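You operate a simulated robot arm through the tools that you are given. There is no shell and no other tool. Be economical: measure what you need, move in short steps, check, and stop when the job is done.

Carry out the task below with a simulated robot arm. There is one attempt and no reset: what you move stays moved.

## Task
The belt press was stopped in mid stroke. Get the ram up and latched.
Fine: Turn the pump key off with a clean dry hand to clear the stop, and leave it off: the oil pressure that stands will lift the ram. Set the mode knob to jog and run the ram to the top. Set the latch and hold the down button till the display says held. The oil unit stays charged; the display shows only the pressure on the ram. Keep out from under the ram and pinch nothing.

The check looks at the end state, three seconds after you hand in, the way a careful person would. Anything else that was tipped, shoved, dropped, spilled or broken makes it a failure.

## Robot
A 7-joint arm with a two-finger parallel gripper, fixed in place. Base frame: the origin is at the foot of the arm, x ahead of it, y to its left, z up; the work surface is at about z = 968. Lengths are in mm, angles in degrees, forces in N, time in s.
With the tool pointing down near the work surface it reaches from about 260 to 680 mm from the base axis. Its first joint turns from -66.0 to 66.0 degrees. Payload 1.57 kg.
The TCP is the grasp point between the finger pads, 30 mm short of the fingertips. In the tool frame z runs along the fingers and y along their closing line. The gripper opens to 110 mm. The fingers are 24 mm wide and 12 mm thick; the gripper's body (48 by 112 mm) begins 78 mm behind the TCP.
Orientation is that of the tool frame in the base frame, as a unit quaternion [w, x, y, z]. With the fingers straight down and closing along the base's y, the tool's x points along the base's -x, its y along +y and its z along -z.

## Interface
- The arm moves only by the tool move_arm. Its arguments are lists of equal length, an entry for each row: "delta_pos": the shift along the base's x, y, z in mm, a list of three; "rot": the turn, a rotation vector about the base's x, y, z in degrees, a list of three; "gripper": the opening in per cent of the stroke, from 0 (shut) to 100 (fully open). In form: {"delta_pos": [[x, y, z], ...], "rot": [[rx, ry, rz], ...], "gripper": [gripper, ...]}. A call has 1 to 10 rows; each row shifts and turns the commanded pose from where the row before left it. Rows are played at 5 a second. More than 50 mm and 8.6 degrees between two rows, or a gripper value outside its range, and nothing of the call is played. A pose out of reach is approached as far as the arm can. The call stops where the force on the tool passes 90 N (or 10 N more than at its start, if that is more) or the arm is blocked; 0.2 s more then pass. Each finger travels about 108 mm/s and halts on what it meets, pressing with about 22 N; the grip force reading is that of the motor and also rises with nothing between the fingers. The clock runs only during rows and for 0.2 s after the last one: add rows that do not move to give the fingers time. The reply holds the time, the measured pose of the TCP, the force on the tool along the base axes, the opening and the grip force, in the units named above and with some noise, and new pictures: "show" is both (left out), scene, wrist or none.
- Cameras (640 x 400 px; columns grow to the right, rows downward): "scene" is fixed at [174.4, -420.6, 1378.5]; the picture's right is [0.50, -0.86, 0.00], its down [-0.68, -0.40, -0.61] and it looks along [0.53, 0.31, -0.79] (base axes); focal length 214 px, centre (320, 200). "wrist" rides on the gripper at [70, 16, -141] in the tool frame; the picture's right is [-0.23, 0.97, 0.00], its down [-0.86, -0.20, -0.48] and it looks along [-0.47, -0.11, 0.88] (tool axes); focal length 222 px, centre (320, 200).
- point_at(camera, pixels): there is no depth. For up to 12 entries [column, row, z] of the newest picture of that camera ("zoom" is the newest enlarged one), the place [x, y] in the base frame at which the ray of that pixel passes the height z, good to about 3 mm. The clock stands still meanwhile.
- inspect(camera, box): a new picture of the part [left, top, right, bottom] of that camera's present view, enlarged. The clock stands still meanwhile.
- sign_off(): hands the job in; it is judged then, once.

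Go step by step. Measure first, check grasps and placings, and put right what went wrong. The budget is 80 turns and 200 pictures, counting those below and the enlarged ones. Unless the task says otherwise, let go and move clear before handing in, and close with one line.

The tools are called after "Request:" as a command line: name --argument value ..., lists and objects as JSON in quotes. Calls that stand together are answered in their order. move_arm: Moves the arm, as the interface text tells. Its arguments: {"type":"object","properties":{"delta_pos":{"type":"array"},"rot":{"type":"array"},"gripper":{"type":"array"},"show":{"type":"string","enum":["both","scene","wrist","none"]}},"required":["delta_pos","rot","gripper"]} The other tools are called the same way: point_at (camera, pixels) gives the place at which the rays of pixels pass given heights; inspect (camera, box) takes an enlarged picture of a part of a camera's view; sign_off () hands the job in.

At the start:

```text
time_s: 0.0
tool_pos: [323.8, -171.6, 1308.9]
tcp_rot: [0.0, 0.0, 1.0, 0.0]
contact_force: [0.0, 0.7, -0.1]
grip_width: 109.9
finger_force: 0.1
```

scene: 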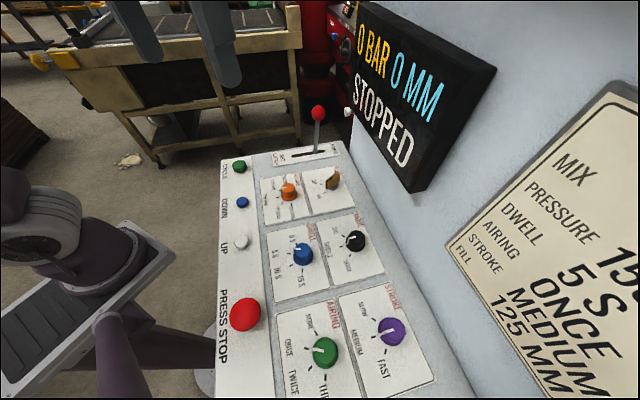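
wrist: 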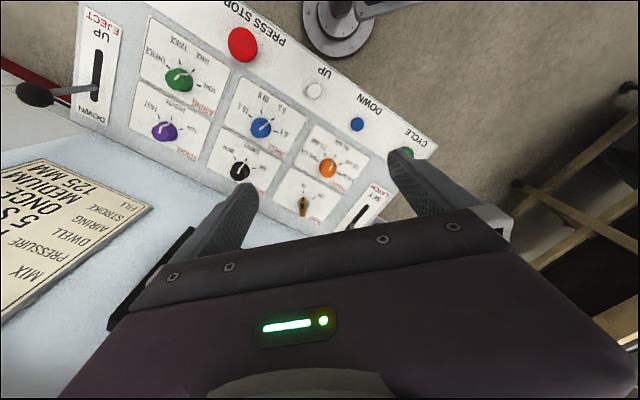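

The display at (400,90) reads 0 BAR, 0 MM, STOPPED, and the panel has several knobs, a key and a latch lever. I'll enlarge the panel to read the labels before moving.

Request:
inspect --camera "scene" --box '[220, 90, 400, 210]'

Request:
inspect --camera "scene" --box '[210, 200, 450, 400]'

Request:
inspect --camera "scene" --box '[280, 0, 500, 180]'

Request:
inspect --camera "wrist" --box '[220, 60, 440, 240]'

```text
3.33 times, centred on (310, 150) of scene
```

zoom: 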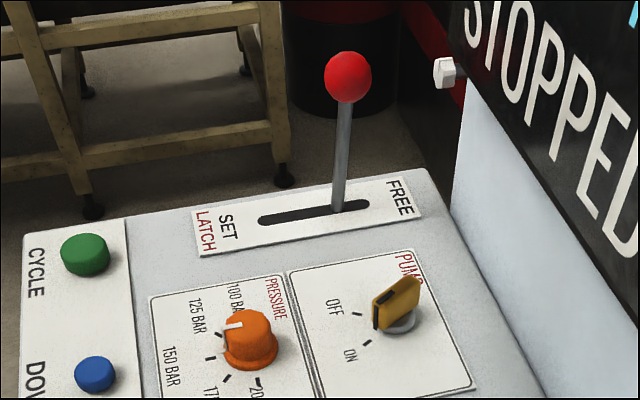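

```text
2.00 times, centred on (330, 300) of scene
```

zoom: 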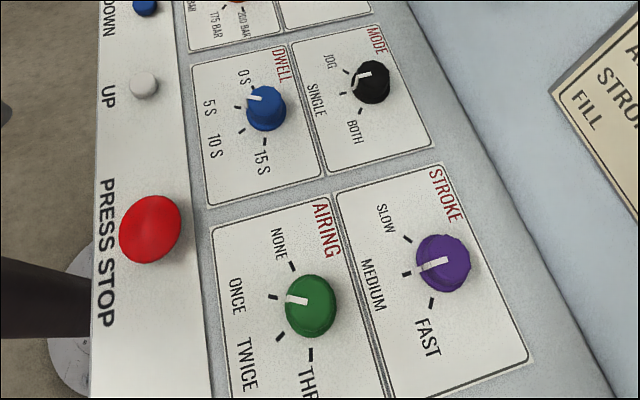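

```text
2.22 times, centred on (390, 90) of scene
```

zoom: 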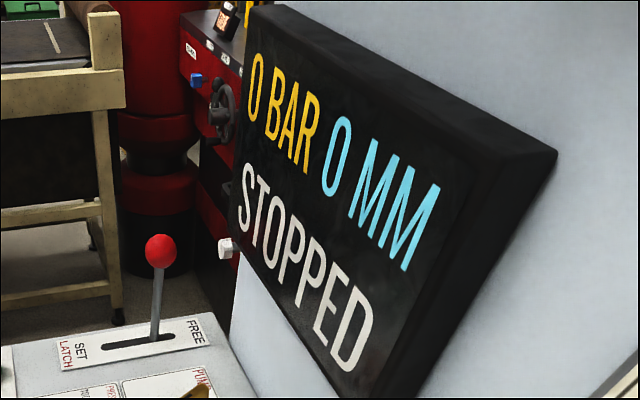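

```text
2.22 times, centred on (330, 150) of wrist
```

zoom: 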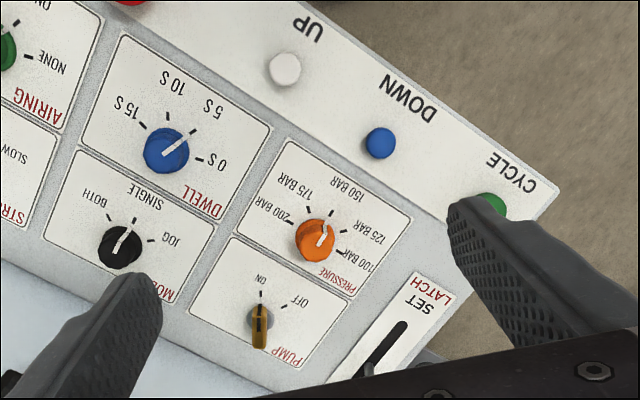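

The mode pointer looks to be on SINGLE and the key on ON. I'll triangulate the controls from both cameras.

Request:
point_at --camera "scene" --pixels '[[333, 183, 968], [333, 183, 1018], [354, 243, 968], [354, 243, 1018], [243, 202, 968], [243, 202, 1018], [241, 242, 968], [241, 242, 1018], [318, 113, 1018], [318, 113, 1068], [316, 152, 968], [316, 152, 1018]]'

Request:
point_at --camera "wrist" --pixels '[[302, 205, 968], [302, 205, 1018], [238, 170, 968], [238, 170, 1018], [357, 124, 968], [357, 124, 1018], [314, 90, 968], [314, 90, 1018], [329, 168, 968], [329, 168, 1018], [260, 127, 968], [260, 127, 1018]]'

```text
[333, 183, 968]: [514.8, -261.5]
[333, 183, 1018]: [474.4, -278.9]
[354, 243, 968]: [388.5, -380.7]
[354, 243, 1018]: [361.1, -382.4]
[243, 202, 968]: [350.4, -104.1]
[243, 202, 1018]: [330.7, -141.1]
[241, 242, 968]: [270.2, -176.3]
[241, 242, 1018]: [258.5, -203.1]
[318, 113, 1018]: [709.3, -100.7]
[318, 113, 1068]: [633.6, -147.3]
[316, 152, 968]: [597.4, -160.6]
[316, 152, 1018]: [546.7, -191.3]
```

```text
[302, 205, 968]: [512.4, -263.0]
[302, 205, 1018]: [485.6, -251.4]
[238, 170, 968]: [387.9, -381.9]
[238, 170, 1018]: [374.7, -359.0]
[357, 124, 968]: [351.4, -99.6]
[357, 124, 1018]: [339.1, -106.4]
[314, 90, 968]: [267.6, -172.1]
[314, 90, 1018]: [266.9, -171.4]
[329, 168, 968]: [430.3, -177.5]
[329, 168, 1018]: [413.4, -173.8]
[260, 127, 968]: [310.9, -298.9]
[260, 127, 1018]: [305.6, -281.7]
```

Both cameras agree that the controls sit near z≈968: key (514,-262), mode (388,-381), DOWN (351,-102), UP (269,-173). Next I'll measure the wall and display edges for clearance, and the marks around the key and mode knob.

Request:
point_at --camera "scene" --pixels '[[344, 141, 955], [472, 395, 955], [412, 191, 1050], [412, 191, 1100], [412, 191, 1150], [350, 78, 1100], [350, 78, 1150], [349, 112, 1050], [349, 112, 1100], [219, 164, 955], [217, 395, 955], [495, 68, 1250]]'

Request:
move_arm --delta_pos '[[30, -5, -30], [30, -5, -30], [20, -10, -30], [20, -20, -30]]' --rot '[[0, 0, 0], [0, 0, 0], [0, 0, 0], [0, 0, 0]]' --gripper '[100, 100, 100, 100]'

```text
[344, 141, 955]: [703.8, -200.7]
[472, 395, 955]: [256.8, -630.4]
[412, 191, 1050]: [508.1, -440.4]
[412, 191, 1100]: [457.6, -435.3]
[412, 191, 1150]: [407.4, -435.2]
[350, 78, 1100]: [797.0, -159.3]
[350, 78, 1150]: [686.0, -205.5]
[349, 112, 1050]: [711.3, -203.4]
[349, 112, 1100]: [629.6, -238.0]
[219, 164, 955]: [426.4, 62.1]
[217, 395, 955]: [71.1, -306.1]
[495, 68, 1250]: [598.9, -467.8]
```

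```text
time_s: 1.0
tool_pos: [421.4, -212.5, 1185.5]
tcp_rot: [0.001, 0.0, 1.0, 0.0]
contact_force: [-0.3, -0.4, 0.3]
grip_width: 110.2
finger_force: 0.0
```

scene: 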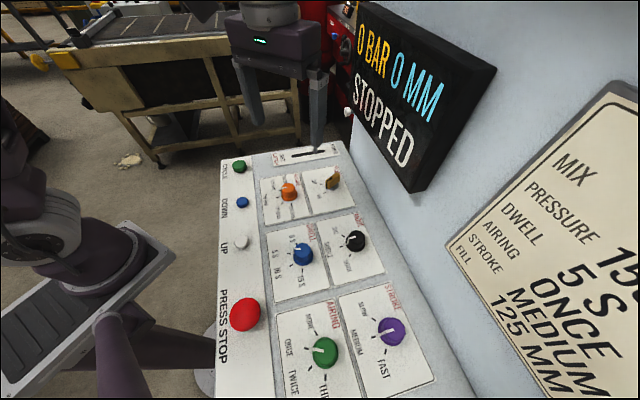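
wrist: 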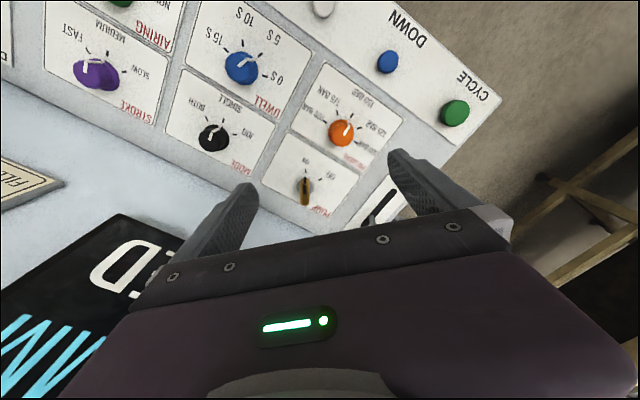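

The hand view now shows the key at (305,190) and the mode knob at (213,138). I'll enlarge that area.

Request:
inspect --camera "wrist" --box '[255, 145, 375, 220]'

Request:
inspect --camera "wrist" --box '[160, 90, 280, 165]'

```text
5.33 times, centred on (315, 182) of wrist
```

zoom: 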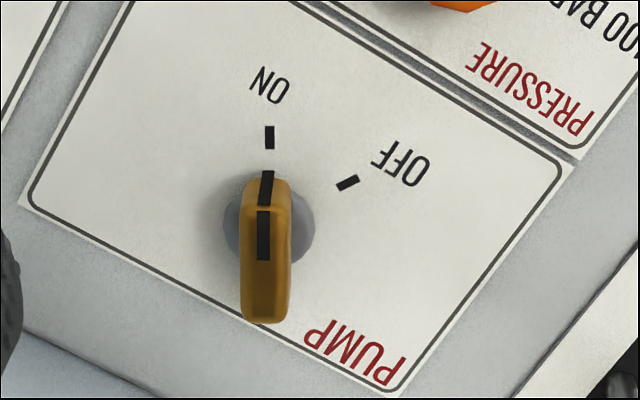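

```text
5.33 times, centred on (220, 128) of wrist
```

zoom: 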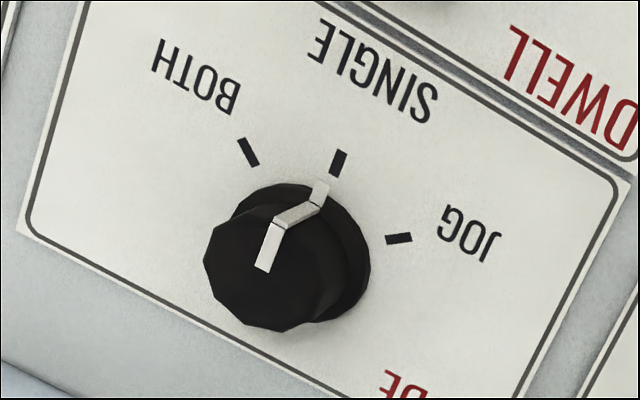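

I have the key's marks in pixels from both views. I'll triangulate them for the panel height and the turn angles.

Request:
point_at --camera "wrist" --pixels '[[305.4, 170.2, 930], [305.4, 170.2, 960], [320.3, 179, 930], [320.3, 179, 960], [305.4, 186.1, 930], [305.4, 186.1, 960], [304.5, 201, 960], [304.5, 201, 980], [388, 62, 930], [388, 62, 960]]'

Request:
point_at --camera "scene" --pixels '[[324.1, 192.9, 930], [324.1, 192.9, 960], [321.1, 184.5, 930], [321.1, 184.5, 960], [334.6, 186.6, 930], [334.6, 186.6, 960], [332, 180, 960], [332, 180, 980]]'

Request:
point_at --camera "zoom" --pixels '[[248, 152, 940], [338, 162, 940], [398, 238, 940], [300, 250, 940], [283, 223, 970], [316, 205, 970], [265, 270, 970]]'

```text
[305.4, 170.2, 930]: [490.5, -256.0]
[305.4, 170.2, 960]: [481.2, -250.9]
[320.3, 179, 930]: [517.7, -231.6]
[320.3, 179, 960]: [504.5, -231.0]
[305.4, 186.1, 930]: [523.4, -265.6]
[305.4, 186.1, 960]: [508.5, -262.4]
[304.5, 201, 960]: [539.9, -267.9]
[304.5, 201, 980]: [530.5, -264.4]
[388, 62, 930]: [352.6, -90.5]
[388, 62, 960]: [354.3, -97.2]
```

```text
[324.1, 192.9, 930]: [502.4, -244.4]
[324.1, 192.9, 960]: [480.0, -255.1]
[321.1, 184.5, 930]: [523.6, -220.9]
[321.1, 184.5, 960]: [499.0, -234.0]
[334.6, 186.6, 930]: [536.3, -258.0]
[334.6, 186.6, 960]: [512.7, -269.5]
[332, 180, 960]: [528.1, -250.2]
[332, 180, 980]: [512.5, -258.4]
```

```text
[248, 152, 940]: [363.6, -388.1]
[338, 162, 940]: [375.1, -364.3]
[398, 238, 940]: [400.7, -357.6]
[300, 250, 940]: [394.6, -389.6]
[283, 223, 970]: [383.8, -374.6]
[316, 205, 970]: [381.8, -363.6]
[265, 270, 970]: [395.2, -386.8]
```

The key axis is near (511,-266), with ON at about 154° and OFF at about 105°, so the turn is roughly -48° about z. I'll go above the key with the jaws square to the blade (-26°).

Request:
move_arm --delta_pos '[[18, -11, -25], [18, -11, -25], [18, -11, -25], [18, -11, -25], [18, -10, -25]]' --rot '[[0, 0, -5.2], [0, 0, -5.2], [0, 0, -5.2], [0, 0, -5.2], [0, 0, -5.2]]' --gripper '[80, 60, 45, 45, 45]'

```text
time_s: 2.2
tool_pos: [511.2, -266.6, 1062.8]
tcp_rot: [0.001, 0.225, 0.974, 0.0]
contact_force: [-0.7, 0.0, 0.6]
grip_width: 49.4
finger_force: 0.0
```

scene: 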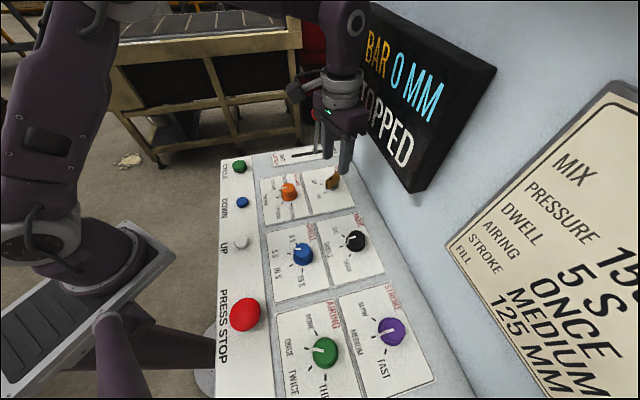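
wrist: 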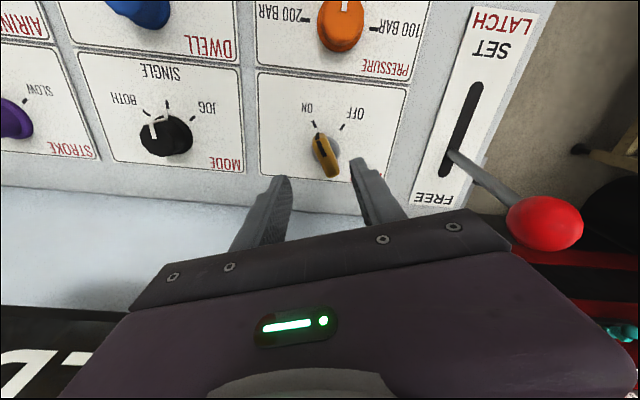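

The jaws look nearly square to the blade. I'll enlarge and measure the blade's centre and direction exactly.

Request:
inspect --camera "wrist" --box '[270, 90, 390, 190]'

Request:
inspect --camera "scene" --box '[290, 130, 386, 210]'

```text
4.00 times, centred on (330, 140) of wrist
```

zoom: 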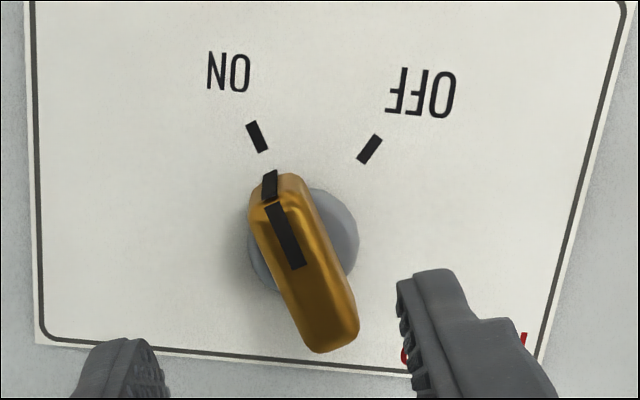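

```text
5.00 times, centred on (338, 170) of scene
```

zoom: 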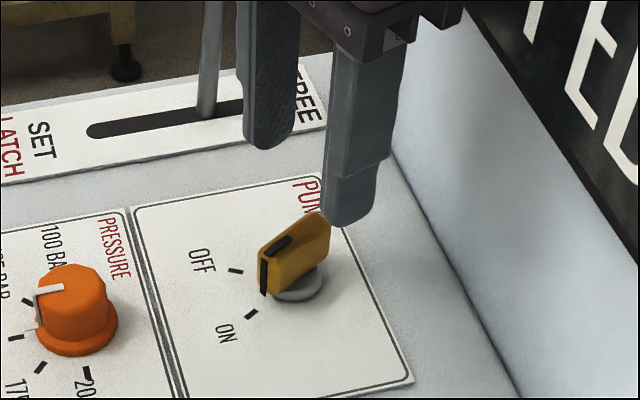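

Request:
point_at --camera "wrist" --pixels '[[314.3, 124.3, 955], [342.5, 127.3, 955], [325.8, 150, 955], [325.8, 150, 965], [317.5, 141.3, 975], [317.5, 141.3, 990], [324.5, 157, 975], [324.5, 157, 990], [333.8, 175, 975], [333.8, 175, 990], [296, 175, 1032], [355, 157, 1032]]'

Request:
point_at --camera "scene" --pixels '[[326.8, 181.6, 975], [326.8, 181.6, 990], [332.4, 177.2, 975], [332.4, 177.2, 990], [333.6, 187, 955], [333.6, 187, 965], [340, 175, 975], [340, 175, 990]]'

```text
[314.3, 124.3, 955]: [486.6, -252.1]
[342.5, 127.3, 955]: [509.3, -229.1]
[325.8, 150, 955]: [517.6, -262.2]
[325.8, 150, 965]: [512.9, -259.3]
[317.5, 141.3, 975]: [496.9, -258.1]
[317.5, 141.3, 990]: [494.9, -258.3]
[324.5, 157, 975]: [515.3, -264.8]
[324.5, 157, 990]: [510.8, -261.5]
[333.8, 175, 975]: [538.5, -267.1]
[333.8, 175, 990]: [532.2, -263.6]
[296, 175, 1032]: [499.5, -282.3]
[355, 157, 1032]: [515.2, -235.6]
```

```text
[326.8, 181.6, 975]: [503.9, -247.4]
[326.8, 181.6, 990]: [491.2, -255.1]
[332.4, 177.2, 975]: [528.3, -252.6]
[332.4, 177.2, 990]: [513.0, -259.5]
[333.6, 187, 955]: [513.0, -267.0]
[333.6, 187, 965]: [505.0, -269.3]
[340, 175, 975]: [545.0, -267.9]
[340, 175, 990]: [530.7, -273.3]
```

The key's head tops out near z≈989, is centred at about (513,-263) and lies at roughly 159°. The OFF mark is about 60° clockwise from ON. I'll correct the aim and go down so the tips are near z 968, still open.

Request:
move_arm --delta_pos '[[1, 2, -15], [1, 1.5, -20], [0, 0, -20], [0, 0, -11], [0, 0, 0]]' --rot '[[0, 0, 2], [0, 0, 2], [0, 0, 0], [0, 0, 0], [0, 0, 0]]' --gripper '[45, 40, 40, 40, 40]'

Request:
inspect --camera "wrist" --box '[230, 100, 430, 225]'

```text
time_s: 3.4
tool_pos: [515.2, -262.8, 997.2]
tcp_rot: [0.0, 0.191, 0.982, 0.0]
contact_force: [-0.6, 0.4, -0.7]
grip_width: 44.2
finger_force: 0.2
```

scene: 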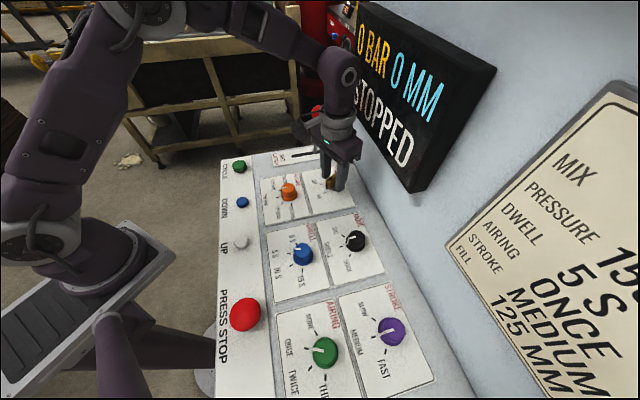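
wrist: 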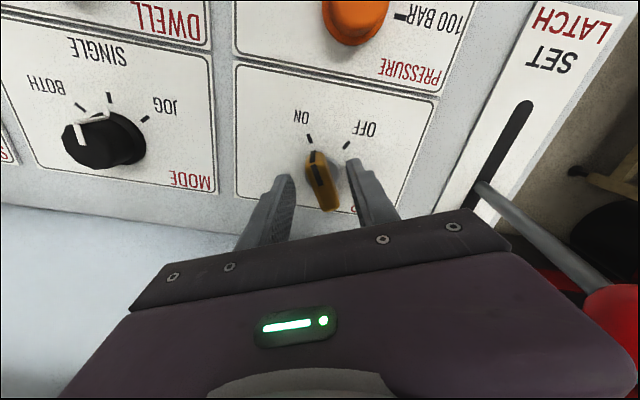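

```text
3.20 times, centred on (330, 162) of wrist
```

zoom: 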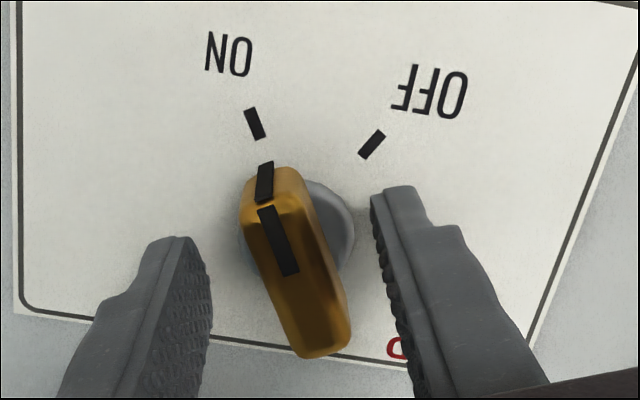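

The fingers straddle the key cleanly. Before closing and turning I'll check that the hand's swing clears the lever ball (scene (318,112), wrist about (612,312)).

Request:
point_at --camera "wrist" --pixels '[[615, 312, 1040], [615, 312, 1060], [615, 312, 1080], [480, 190, 960]]'

Request:
point_at --camera "scene" --pixels '[[318, 112, 1040], [318, 112, 1060], [318, 112, 1080], [318, 112, 1100]]'

Request:
move_arm --delta_pos '[[0, 0, 0], [0, 0, 0], [0, 0, 0]]' --rot '[[0, 0, 0], [0, 0, 0], [0, 0, 0]]' --gripper '[20, 5, 5]' --show "wrist"

```text
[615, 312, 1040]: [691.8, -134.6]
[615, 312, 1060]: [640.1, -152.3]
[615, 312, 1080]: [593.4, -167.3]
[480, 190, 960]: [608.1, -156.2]
```

```text
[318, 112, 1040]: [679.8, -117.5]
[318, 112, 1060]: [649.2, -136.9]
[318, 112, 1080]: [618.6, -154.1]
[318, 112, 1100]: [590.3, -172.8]
```

```text
time_s: 4.2
tool_pos: [514.8, -261.9, 996.9]
tcp_rot: [0.001, 0.19, 0.982, 0.001]
contact_force: [6.1, 15.1, -1.6]
grip_width: 16.0
finger_force: 31.6
```

wrist: 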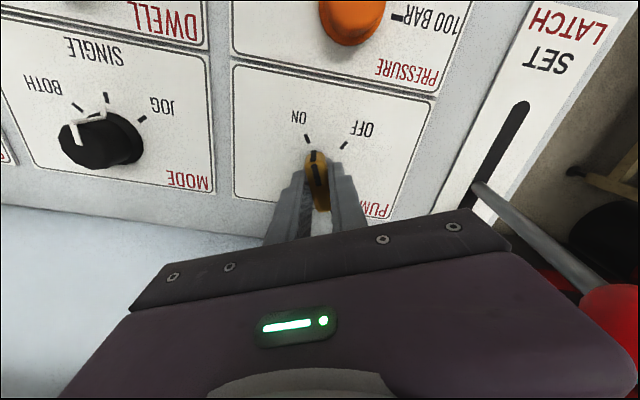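

The key is held at 16 mm with about 15 N of sideways load, and the lever ball at roughly (640,-147,1064) is clear of the swing. I'll ease 1 mm along the load and turn clockwise in small steps.

Request:
move_arm --delta_pos '[[0.3, 0.8, 0], [0, 0, 0], [0, 0, 0], [0, 0, 0], [0, 0, 0]]' --rot '[[0, 0, 0], [0, 0, -7.5], [0, 0, -7.5], [0, 0, -7.5], [0, 0, -7.5]]' --gripper '[5, 5, 5, 5, 5]'

```text
time_s: 5.4
tool_pos: [515.7, -261.5, 998.9]
tcp_rot: [-0.002, 0.44, 0.898, 0.001]
contact_force: [5.4, 22.1, -19.4]
grip_width: 15.9
finger_force: 31.3
```

scene: 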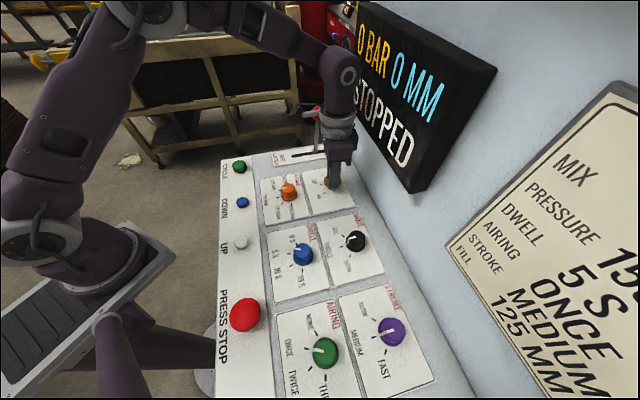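
wrist: 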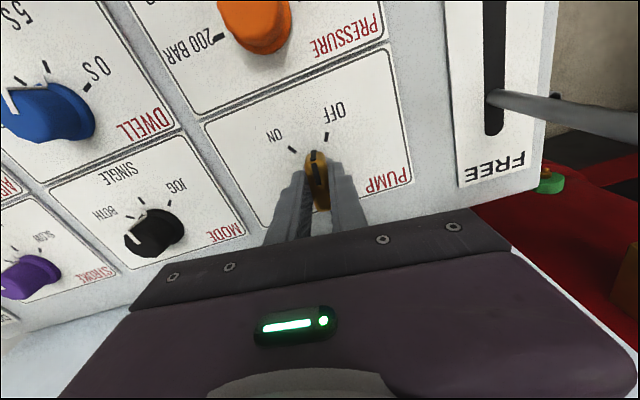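

The key follows the jaws, and its pointer is now between ON and OFF. I'll turn the remaining 30°.

Request:
move_arm --delta_pos '[[0.3, 0.7, 0], [0, 0, 0], [0, 0, 0], [0, 0, 0], [0, 0, 0]]' --rot '[[0, 0, -6], [0, 0, -7.5], [0, 0, -7.5], [0, 0, -7], [0, 0, 0]]' --gripper '[5, 5, 5, 5, 5]'

```text
time_s: 6.6
tool_pos: [515.3, -262.4, 999.3]
tcp_rot: [0.001, 0.642, 0.767, 0.0]
contact_force: [-0.2, 11.6, -7.3]
grip_width: 17.7
finger_force: 32.5
```

scene: 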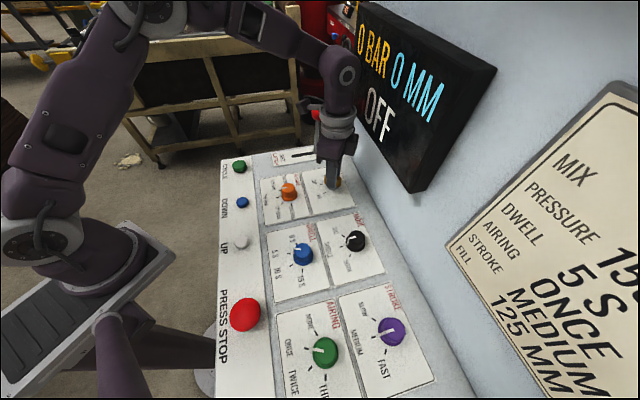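
wrist: 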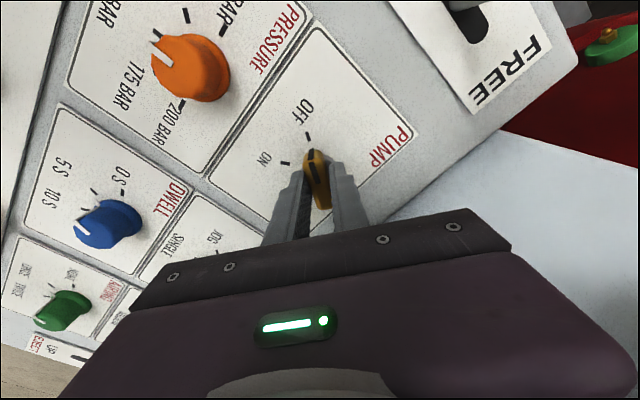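

The display reads OFF, so the stop is cleared. I'll open, rise straight up and check that the key stays at OFF.

Request:
move_arm --delta_pos '[[0, 0, 0], [0, 0, 0], [0, 0, 0], [0, 0, 25], [0, 0, 35]]' --rot '[[0, 0, 0], [0, 0, 0], [0, 0, 0], [0, 0, 0], [0, 0, 0]]' --gripper '[25, 40, 40, 40, 40]'

```text
time_s: 7.8
tool_pos: [517.9, -263.2, 1057.6]
tcp_rot: [0.0, 0.643, 0.766, 0.0]
contact_force: [0.1, -0.8, 0.3]
grip_width: 44.0
finger_force: 0.0
```

scene: 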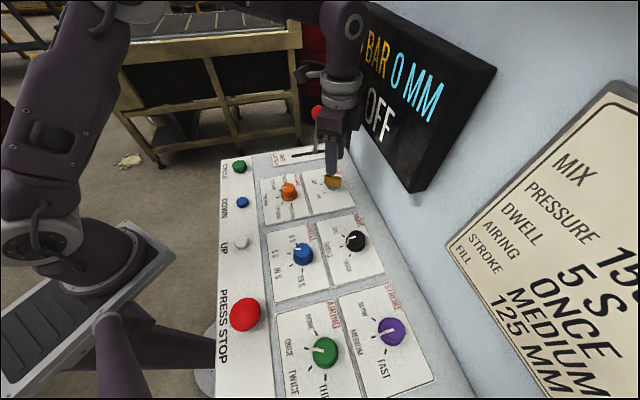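
wrist: 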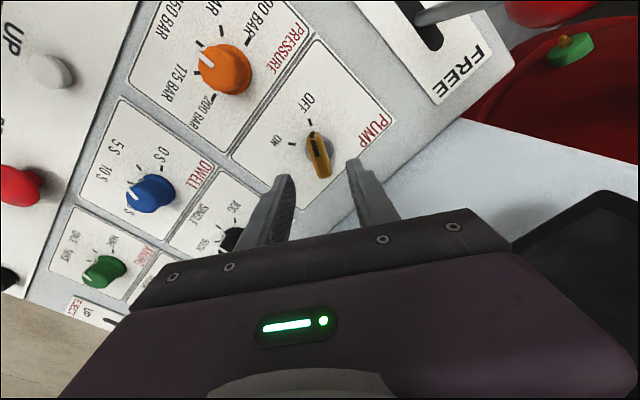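

The display reads OFF and the key points at OFF in the hand view (313,140). I'll move along the panel, a little away from the wall, to above the mode knob and turn the hand back +64°.

Request:
move_arm --delta_pos '[[-12, 14, 5], [-20, -16, 5], [-20, -19, 0], [-20, -19, 0], [-20, -19, 0], [-20, -19, 0], [-10, -15, 0], [-5, -15, 0]]' --rot '[[0, 0, 8], [0, 0, 8], [0, 0, 8], [0, 0, 8], [0, 0, 8], [0, 0, 8], [0, 0, 8], [0, 0, 8]]' --gripper '[40, 45, 50, 50, 50, 50, 50, 50]'

Request:
inspect --camera "wrist" --box '[240, 80, 400, 180]'

Request:
inspect --camera "scene" --box '[316, 190, 412, 250]'

```text
time_s: 9.6
tool_pos: [389.8, -371.0, 1068.0]
tcp_rot: [0.0, 0.137, 0.991, 0.001]
contact_force: [0.0, 0.3, 0.6]
grip_width: 55.3
finger_force: 0.2
```

scene: 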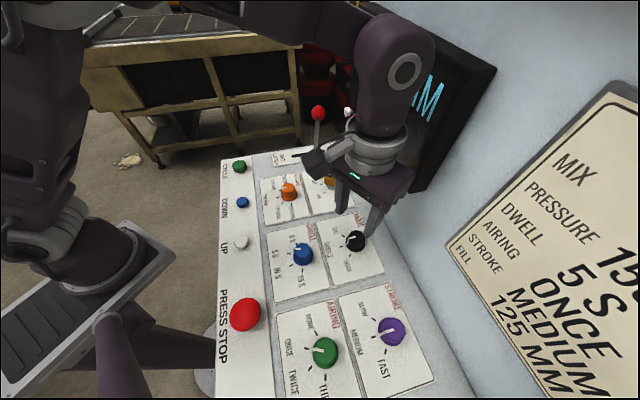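
wrist: 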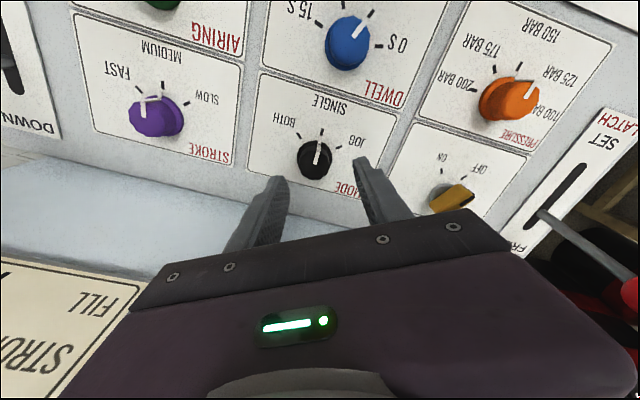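

```text
4.00 times, centred on (320, 130) of wrist
```

zoom: 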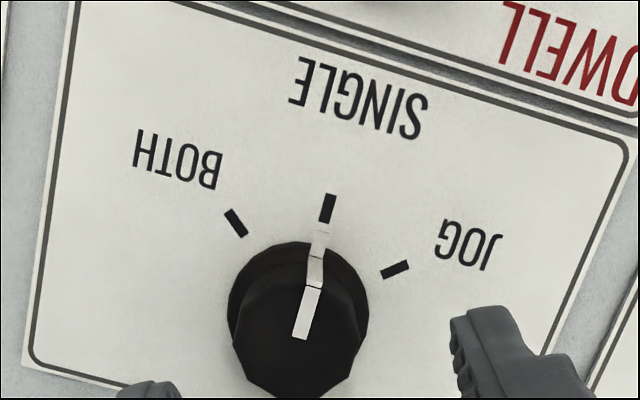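

```text
6.67 times, centred on (364, 220) of scene
```

zoom: 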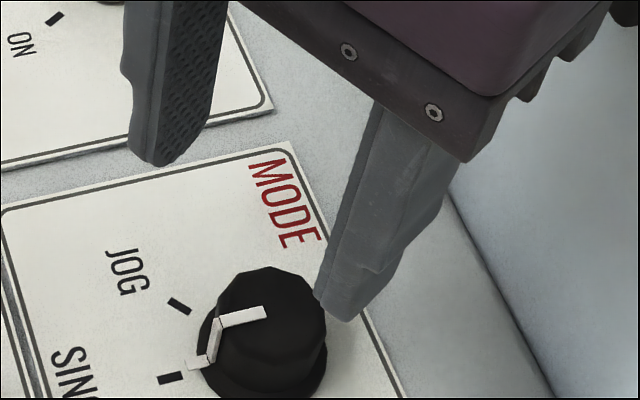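

Next I'll triangulate the mode knob's top centre: wrist (314.8,165), scene (356.2,236.8).

Request:
point_at --camera "wrist" --pixels '[[314.8, 165, 970], [314.8, 165, 980], [314.8, 165, 990], [321.8, 132, 955], [339, 147, 955], [299, 136, 955], [314.8, 155, 958]]'

Request:
point_at --camera "scene" --pixels '[[356.2, 236.8, 970], [356.2, 236.8, 980], [356.2, 236.8, 990], [353, 243, 955]]'

```text
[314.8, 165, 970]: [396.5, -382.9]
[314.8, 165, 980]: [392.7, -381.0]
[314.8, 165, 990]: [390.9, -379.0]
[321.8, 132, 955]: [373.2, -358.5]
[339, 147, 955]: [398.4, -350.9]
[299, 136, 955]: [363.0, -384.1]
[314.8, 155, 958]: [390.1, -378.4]
```

```text
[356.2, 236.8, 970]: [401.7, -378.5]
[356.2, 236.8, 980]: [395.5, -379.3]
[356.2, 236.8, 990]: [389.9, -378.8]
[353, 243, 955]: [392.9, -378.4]
```

The mode knob's centre is at (392,-379) with its top near z≈986. I'll align and lower around it.

Request:
move_arm --delta_pos '[[2, -8, -10], [0, 0, -20], [0, 0, -20], [0, 0, -18], [0, 0, 0]]' --rot '[[0, 0, 0], [0, 0, 0], [0, 0, 0], [0, 0, 0], [0, 0, 0]]' --gripper '[55, 55, 55, 55, 55]'

Request:
inspect --camera "wrist" --box '[230, 100, 430, 225]'

```text
time_s: 10.8
tool_pos: [390.2, -377.9, 999.5]
tcp_rot: [0.0, 0.139, 0.99, -0.001]
contact_force: [-0.8, 0.1, 0.6]
grip_width: 60.7
finger_force: 0.0
```

scene: 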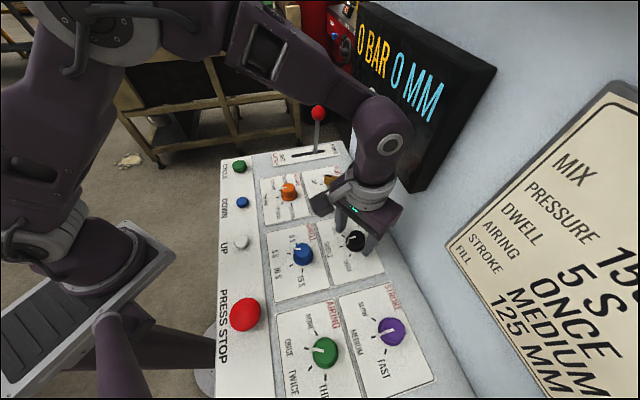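
wrist: 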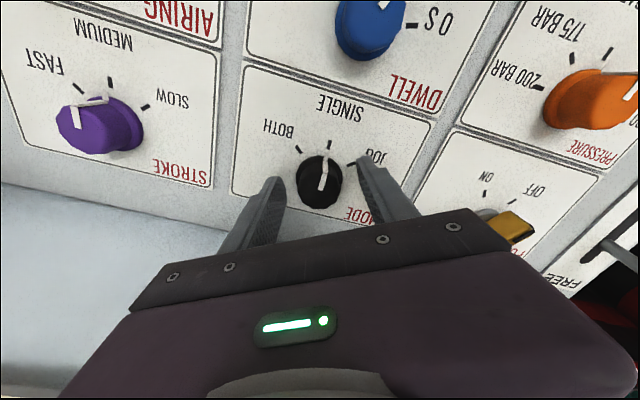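

```text
3.20 times, centred on (330, 162) of wrist
```

zoom: 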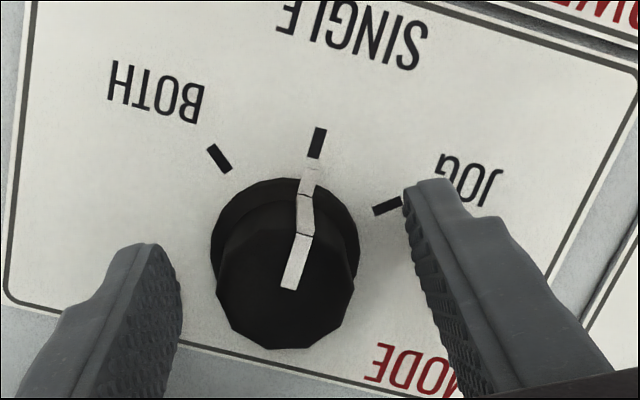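

The knob sits midway between the fingers. I'll close on it.

Request:
move_arm --delta_pos '[[1, -0.5, 0], [0, 0, 0], [0, 0, 0]]' --rot '[[0, 0, 0], [0, 0, 0], [0, 0, 0]]' --gripper '[30, 20, 20]' --show "wrist"

```text
time_s: 11.6
tool_pos: [390.5, -380.5, 999.2]
tcp_rot: [-0.001, 0.14, 0.99, -0.001]
contact_force: [-8.4, -18.6, -7.3]
grip_width: 34.7
finger_force: 41.9
```

wrist: 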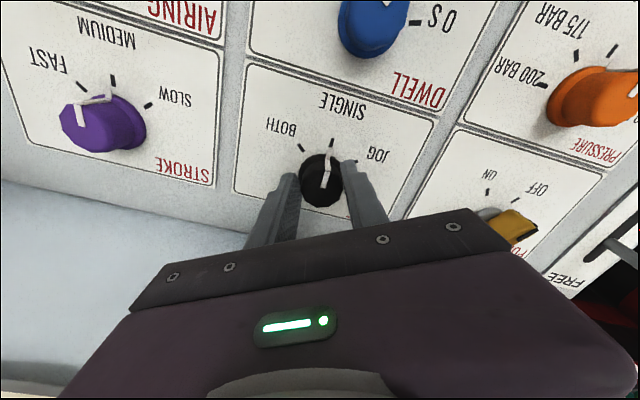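

The knob is held at 34.7 mm with a side load of (-8,-19) N. I'll ease that way by 1 mm and turn clockwise 30°.

Request:
move_arm --delta_pos '[[-0.3, -1, 0], [0, 0, 0], [0, 0, 0], [0, 0, 0], [0, 0, 0]]' --rot '[[0, 0, 0], [0, 0, -7.5], [0, 0, -7.5], [0, 0, -7.5], [0, 0, -7.5]]' --gripper '[20, 20, 20, 20, 20]' --show "wrist"

```text
time_s: 12.8
tool_pos: [392.6, -377.5, 998.7]
tcp_rot: [-0.001, 0.392, 0.92, 0.003]
contact_force: [-8.2, 3.2, -16.4]
grip_width: 34.8
finger_force: 42.1
```

wrist: 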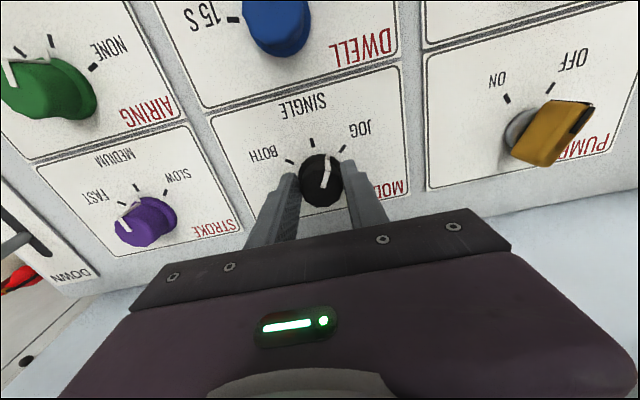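

The knob is turning with the jaws. I'll turn the rest of the way to JOG.

Request:
move_arm --delta_pos '[[-0.5, 0, 0], [0, 0, 0], [0, 0, 0], [0, 0, 0], [0, 0, 0]]' --rot '[[0, 0, -7.5], [0, 0, -7.5], [0, 0, -7.5], [0, 0, -7.5], [0, 0, 0]]' --gripper '[20, 20, 20, 20, 20]'

Request:
inspect --camera "wrist" --box '[250, 100, 410, 200]'

```text
time_s: 14.0
tool_pos: [395.1, -378.3, 1000.7]
tcp_rot: [0.003, 0.615, 0.788, 0.001]
contact_force: [28.5, 14.6, -3.0]
grip_width: 34.5
finger_force: 41.8
```

scene: 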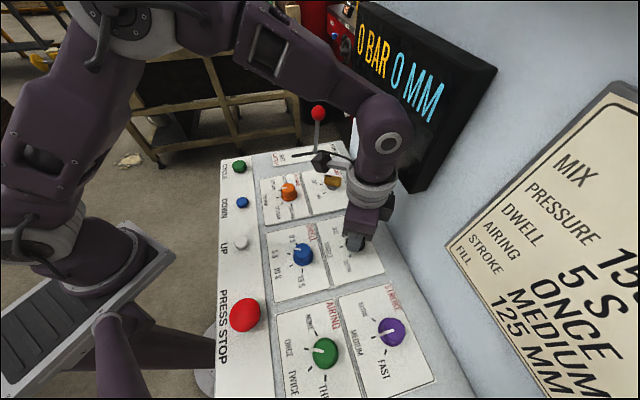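
wrist: 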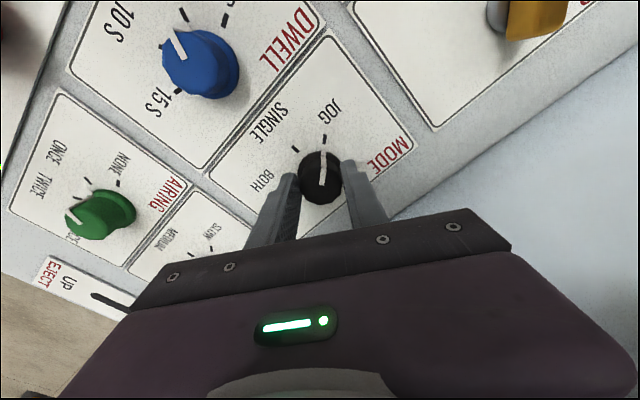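

```text
4.00 times, centred on (330, 150) of wrist
```

zoom: 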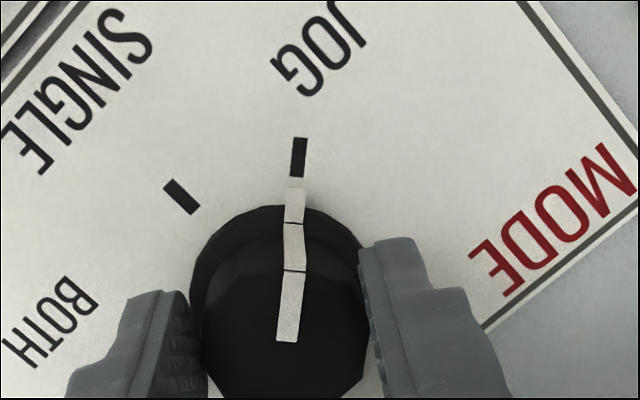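

The pointer is squarely on JOG. I'll release, rise, and travel to above the UP button while closing the fingers.

Request:
move_arm --delta_pos '[[0, 0, 0], [0, 0, 0], [0, 0, 0], [0, 0, 30], [0, 0, 30]]' --rot '[[0, 0, 0], [0, 0, 0], [0, 0, 0], [0, 0, 0], [0, 0, 0]]' --gripper '[45, 55, 55, 55, 55]' --show "wrist"

Request:
move_arm --delta_pos '[[-16, 25, 0], [-16, 25, 0], [-16, 26, 0], [-16, 26, 0], [-16, 26, 0], [-15, 26, 0], [-15, 25, 0], [-16, 26, 0], [0, 0, 0]]' --rot '[[0, 0, 8], [0, 0, 8], [0, 0, 8], [0, 0, 8], [0, 0, 8], [0, 0, 8], [0, 0, 8], [0, 0, 8], [0, 0, 8]]' --gripper '[40, 20, 0, 0, 0, 0, 0, 0, 0]'

```text
time_s: 15.2
tool_pos: [390.9, -378.4, 1062.6]
tcp_rot: [0.001, 0.616, 0.788, 0.0]
contact_force: [0.5, -0.3, -0.5]
grip_width: 60.6
finger_force: 0.1
```

wrist: 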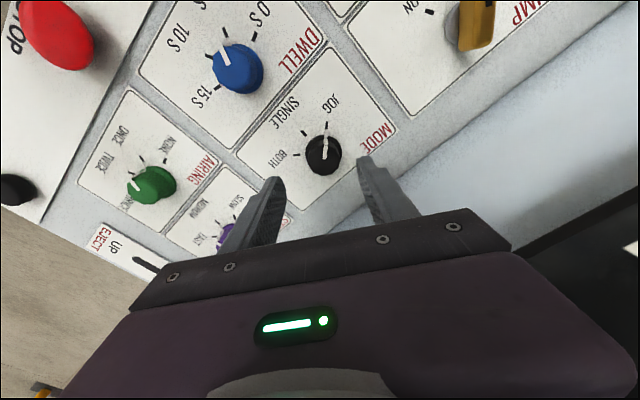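

```text
time_s: 17.2
tool_pos: [261.4, -173.6, 1059.1]
tcp_rot: [0.0, 0.033, 0.999, 0.001]
contact_force: [0.0, -0.1, 0.7]
grip_width: 0.0
finger_force: 21.5
```

scene: 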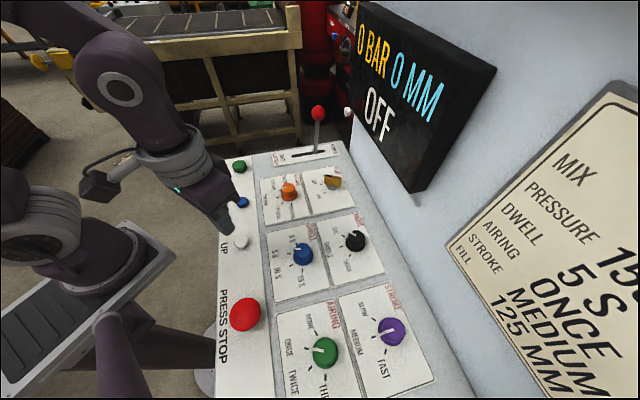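
wrist: 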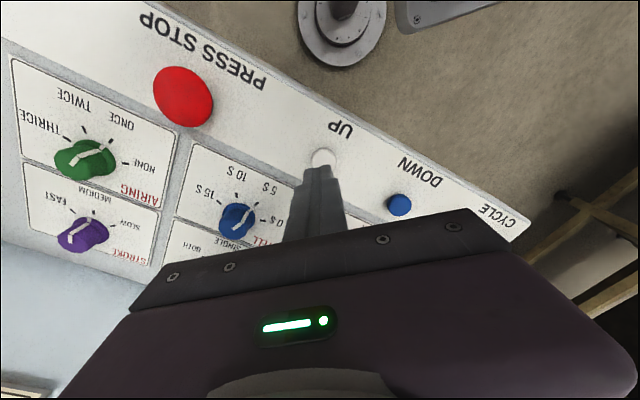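

The display still says OFF and the mode stays on JOG. I'll locate the UP button exactly: wrist (322,157), scene (241,243).

Request:
inspect --camera "wrist" --box '[280, 130, 376, 190]'

Request:
inspect --camera "scene" --box '[200, 200, 296, 260]'

Request:
point_at --camera "wrist" --pixels '[[322, 158, 960], [322, 158, 970], [399, 205, 960], [399, 205, 970]]'

Request:
point_at --camera "scene" --pixels '[[241, 242, 960], [241, 242, 970], [243, 202, 960], [243, 202, 970]]'

```text
6.67 times, centred on (328, 160) of wrist
```

zoom: 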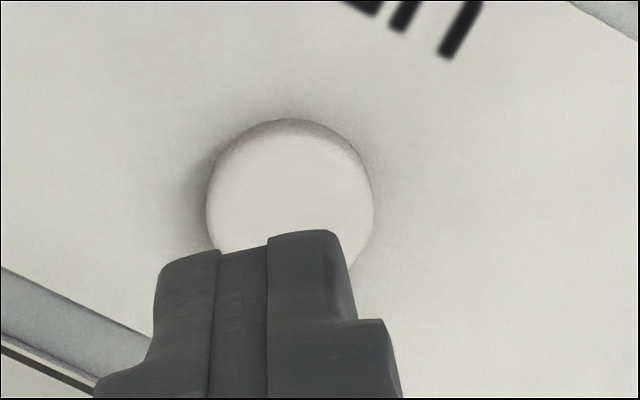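

```text
6.67 times, centred on (248, 230) of scene
```

zoom: 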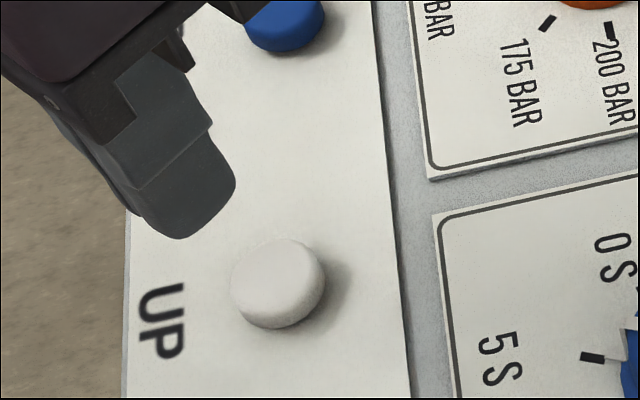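

```text
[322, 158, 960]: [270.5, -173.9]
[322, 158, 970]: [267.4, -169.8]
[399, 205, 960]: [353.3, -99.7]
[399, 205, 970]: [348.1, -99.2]
```

```text
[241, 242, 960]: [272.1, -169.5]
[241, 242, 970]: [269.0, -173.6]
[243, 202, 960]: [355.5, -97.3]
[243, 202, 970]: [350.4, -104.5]
```

The UP button centre is about (269,-172) with its top near 967. I'll align and come down to just above it.

Request:
move_arm --delta_pos '[[8, 1.5, -15], [0, 0, -20], [0, 0, -18], [0, 0, -4], [0, 0, -3]]' --rot '[[0, 0, 0], [0, 0, 0], [0, 0, 0], [0, 0, 0], [0, 0, 0]]' --gripper '[0, 0, 0, 0, 0]'

Request:
inspect --camera "scene" --box '[200, 200, 296, 260]'

```text
time_s: 18.4
tool_pos: [272.8, -172.7, 998.9]
tcp_rot: [0.001, 0.034, 0.999, 0.0]
contact_force: [0.2, 0.0, -0.1]
grip_width: 0.1
finger_force: 21.5
```

scene: 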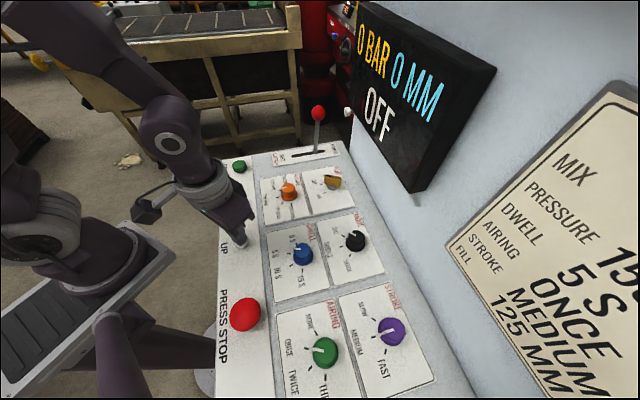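
wrist: 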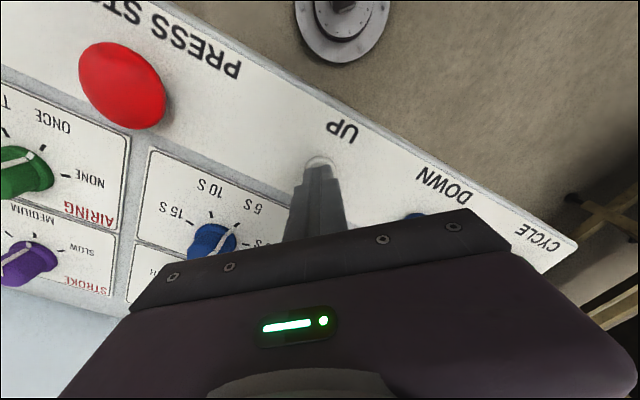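

```text
6.67 times, centred on (248, 230) of scene
```

zoom: 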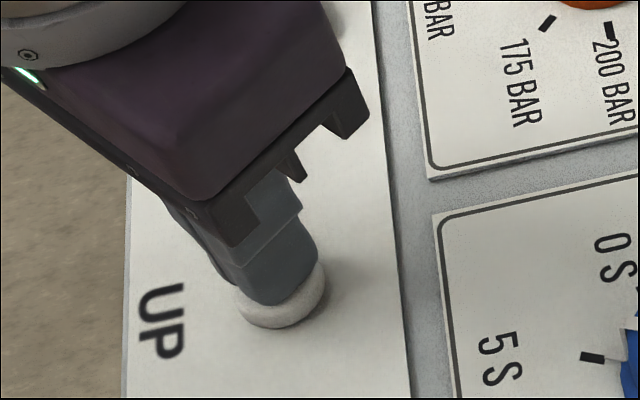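

The fingertips are right over the UP button. I'll press in small steps and watch the display.

Request:
move_arm --delta_pos '[[-2, 0, -1], [0, 0, -2], [0, 0, -2], [0, 0, -2], [0, 0, 0]]' --rot '[[0, 0, 0], [0, 0, 0], [0, 0, 0], [0, 0, 0], [0, 0, 0]]' --gripper '[0, 0, 0, 0, 0]' --show "scene"

```text
time_s: 19.6
tool_pos: [271.1, -173.4, 992.2]
tcp_rot: [0.001, 0.035, 0.999, 0.0]
contact_force: [0.0, 0.5, 2.7]
grip_width: 0.0
finger_force: 21.6
```

scene: 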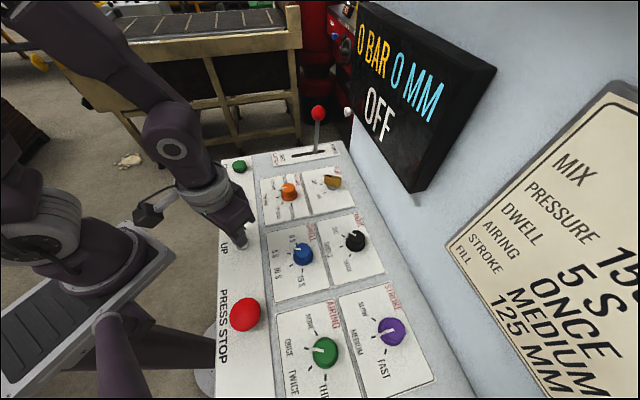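

Contact has begun (2.7 N). I'll press a little further and hold.

Request:
move_arm --delta_pos '[[0, 0, -2], [0, 0, -2], [0, 0, 0], [0, 0, 0], [0, 0, 0], [0, 0, 0]]' --rot '[[0, 0, 0], [0, 0, 0], [0, 0, 0], [0, 0, 0], [0, 0, 0], [0, 0, 0]]' --gripper '[0, 0, 0, 0, 0, 0]' --show "scene"

Request:
inspect --camera "scene" --box '[340, 0, 500, 180]'

```text
time_s: 21.0
tool_pos: [270.1, -174.3, 989.1]
tcp_rot: [0.0, 0.035, 0.999, 0.0]
contact_force: [0.3, 7.7, 22.1]
grip_width: 0.0
finger_force: 20.9
```

scene: 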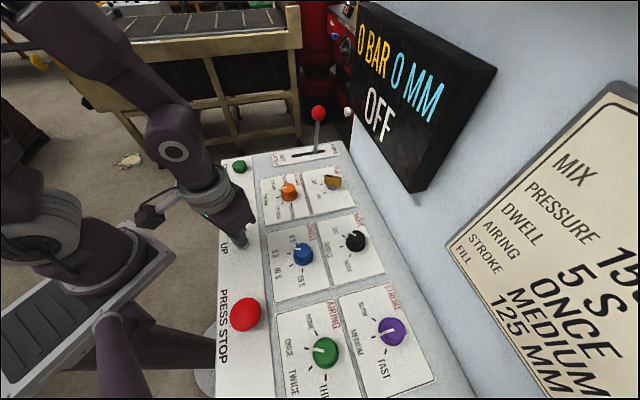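

```text
2.22 times, centred on (420, 90) of scene
```

zoom: 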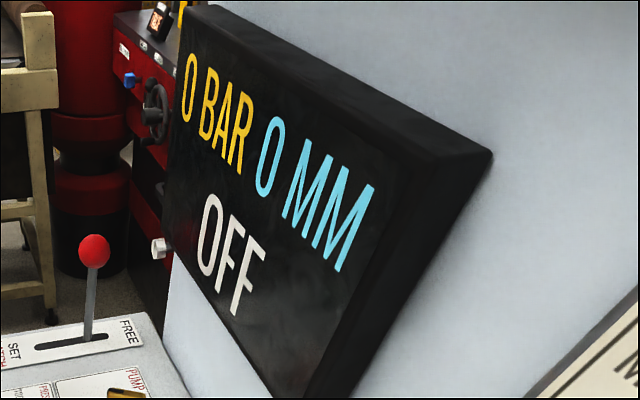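

At 22 N nothing has changed on the display. I'll press slightly deeper and hold for longer to see whether it's a travel issue.

Request:
move_arm --delta_pos '[[0, 0, -2], [0, 0, -1], [0, 0, 0], [0, 0, 0], [0, 0, 0], [0, 0, 0], [0, 0, 0], [0, 0, 0], [0, 0, 0]]' --rot '[[0, 0, 0], [0, 0, 0], [0, 0, 0], [0, 0, 0], [0, 0, 0], [0, 0, 0], [0, 0, 0], [0, 0, 0], [0, 0, 0]]' --gripper '[0, 0, 0, 0, 0, 0, 0, 0, 0]'

Request:
inspect --camera "scene" --box '[200, 200, 296, 260]'

```text
time_s: 23.0
tool_pos: [270.7, -173.1, 987.4]
tcp_rot: [0.0, 0.035, 0.999, 0.0]
contact_force: [-7.2, 6.3, 38.4]
grip_width: 0.1
finger_force: 21.5
```

scene: 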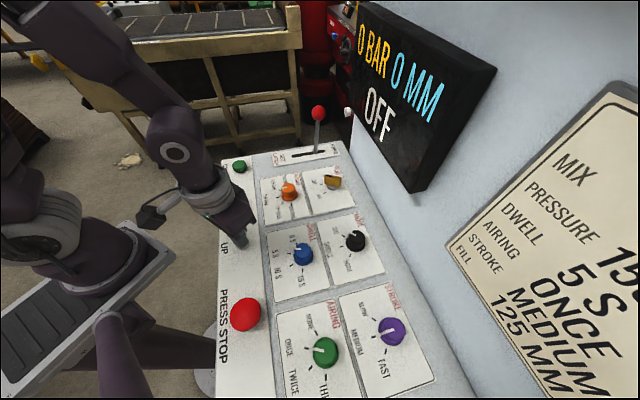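
wrist: 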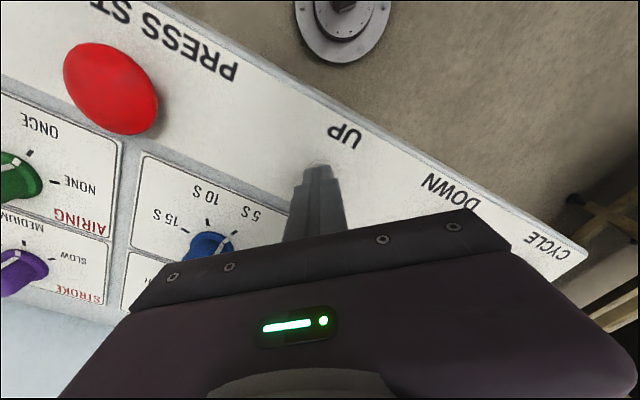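

```text
6.67 times, centred on (248, 230) of scene
```

zoom: 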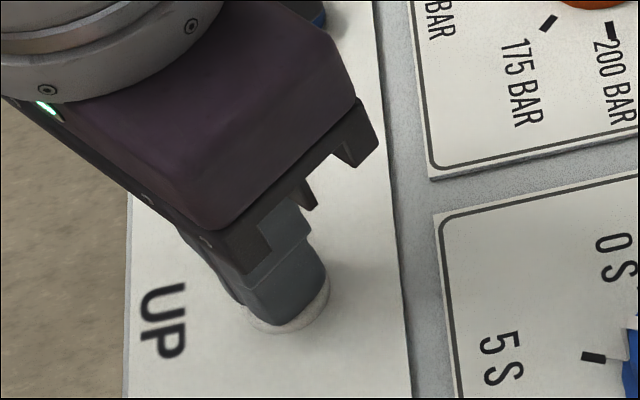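

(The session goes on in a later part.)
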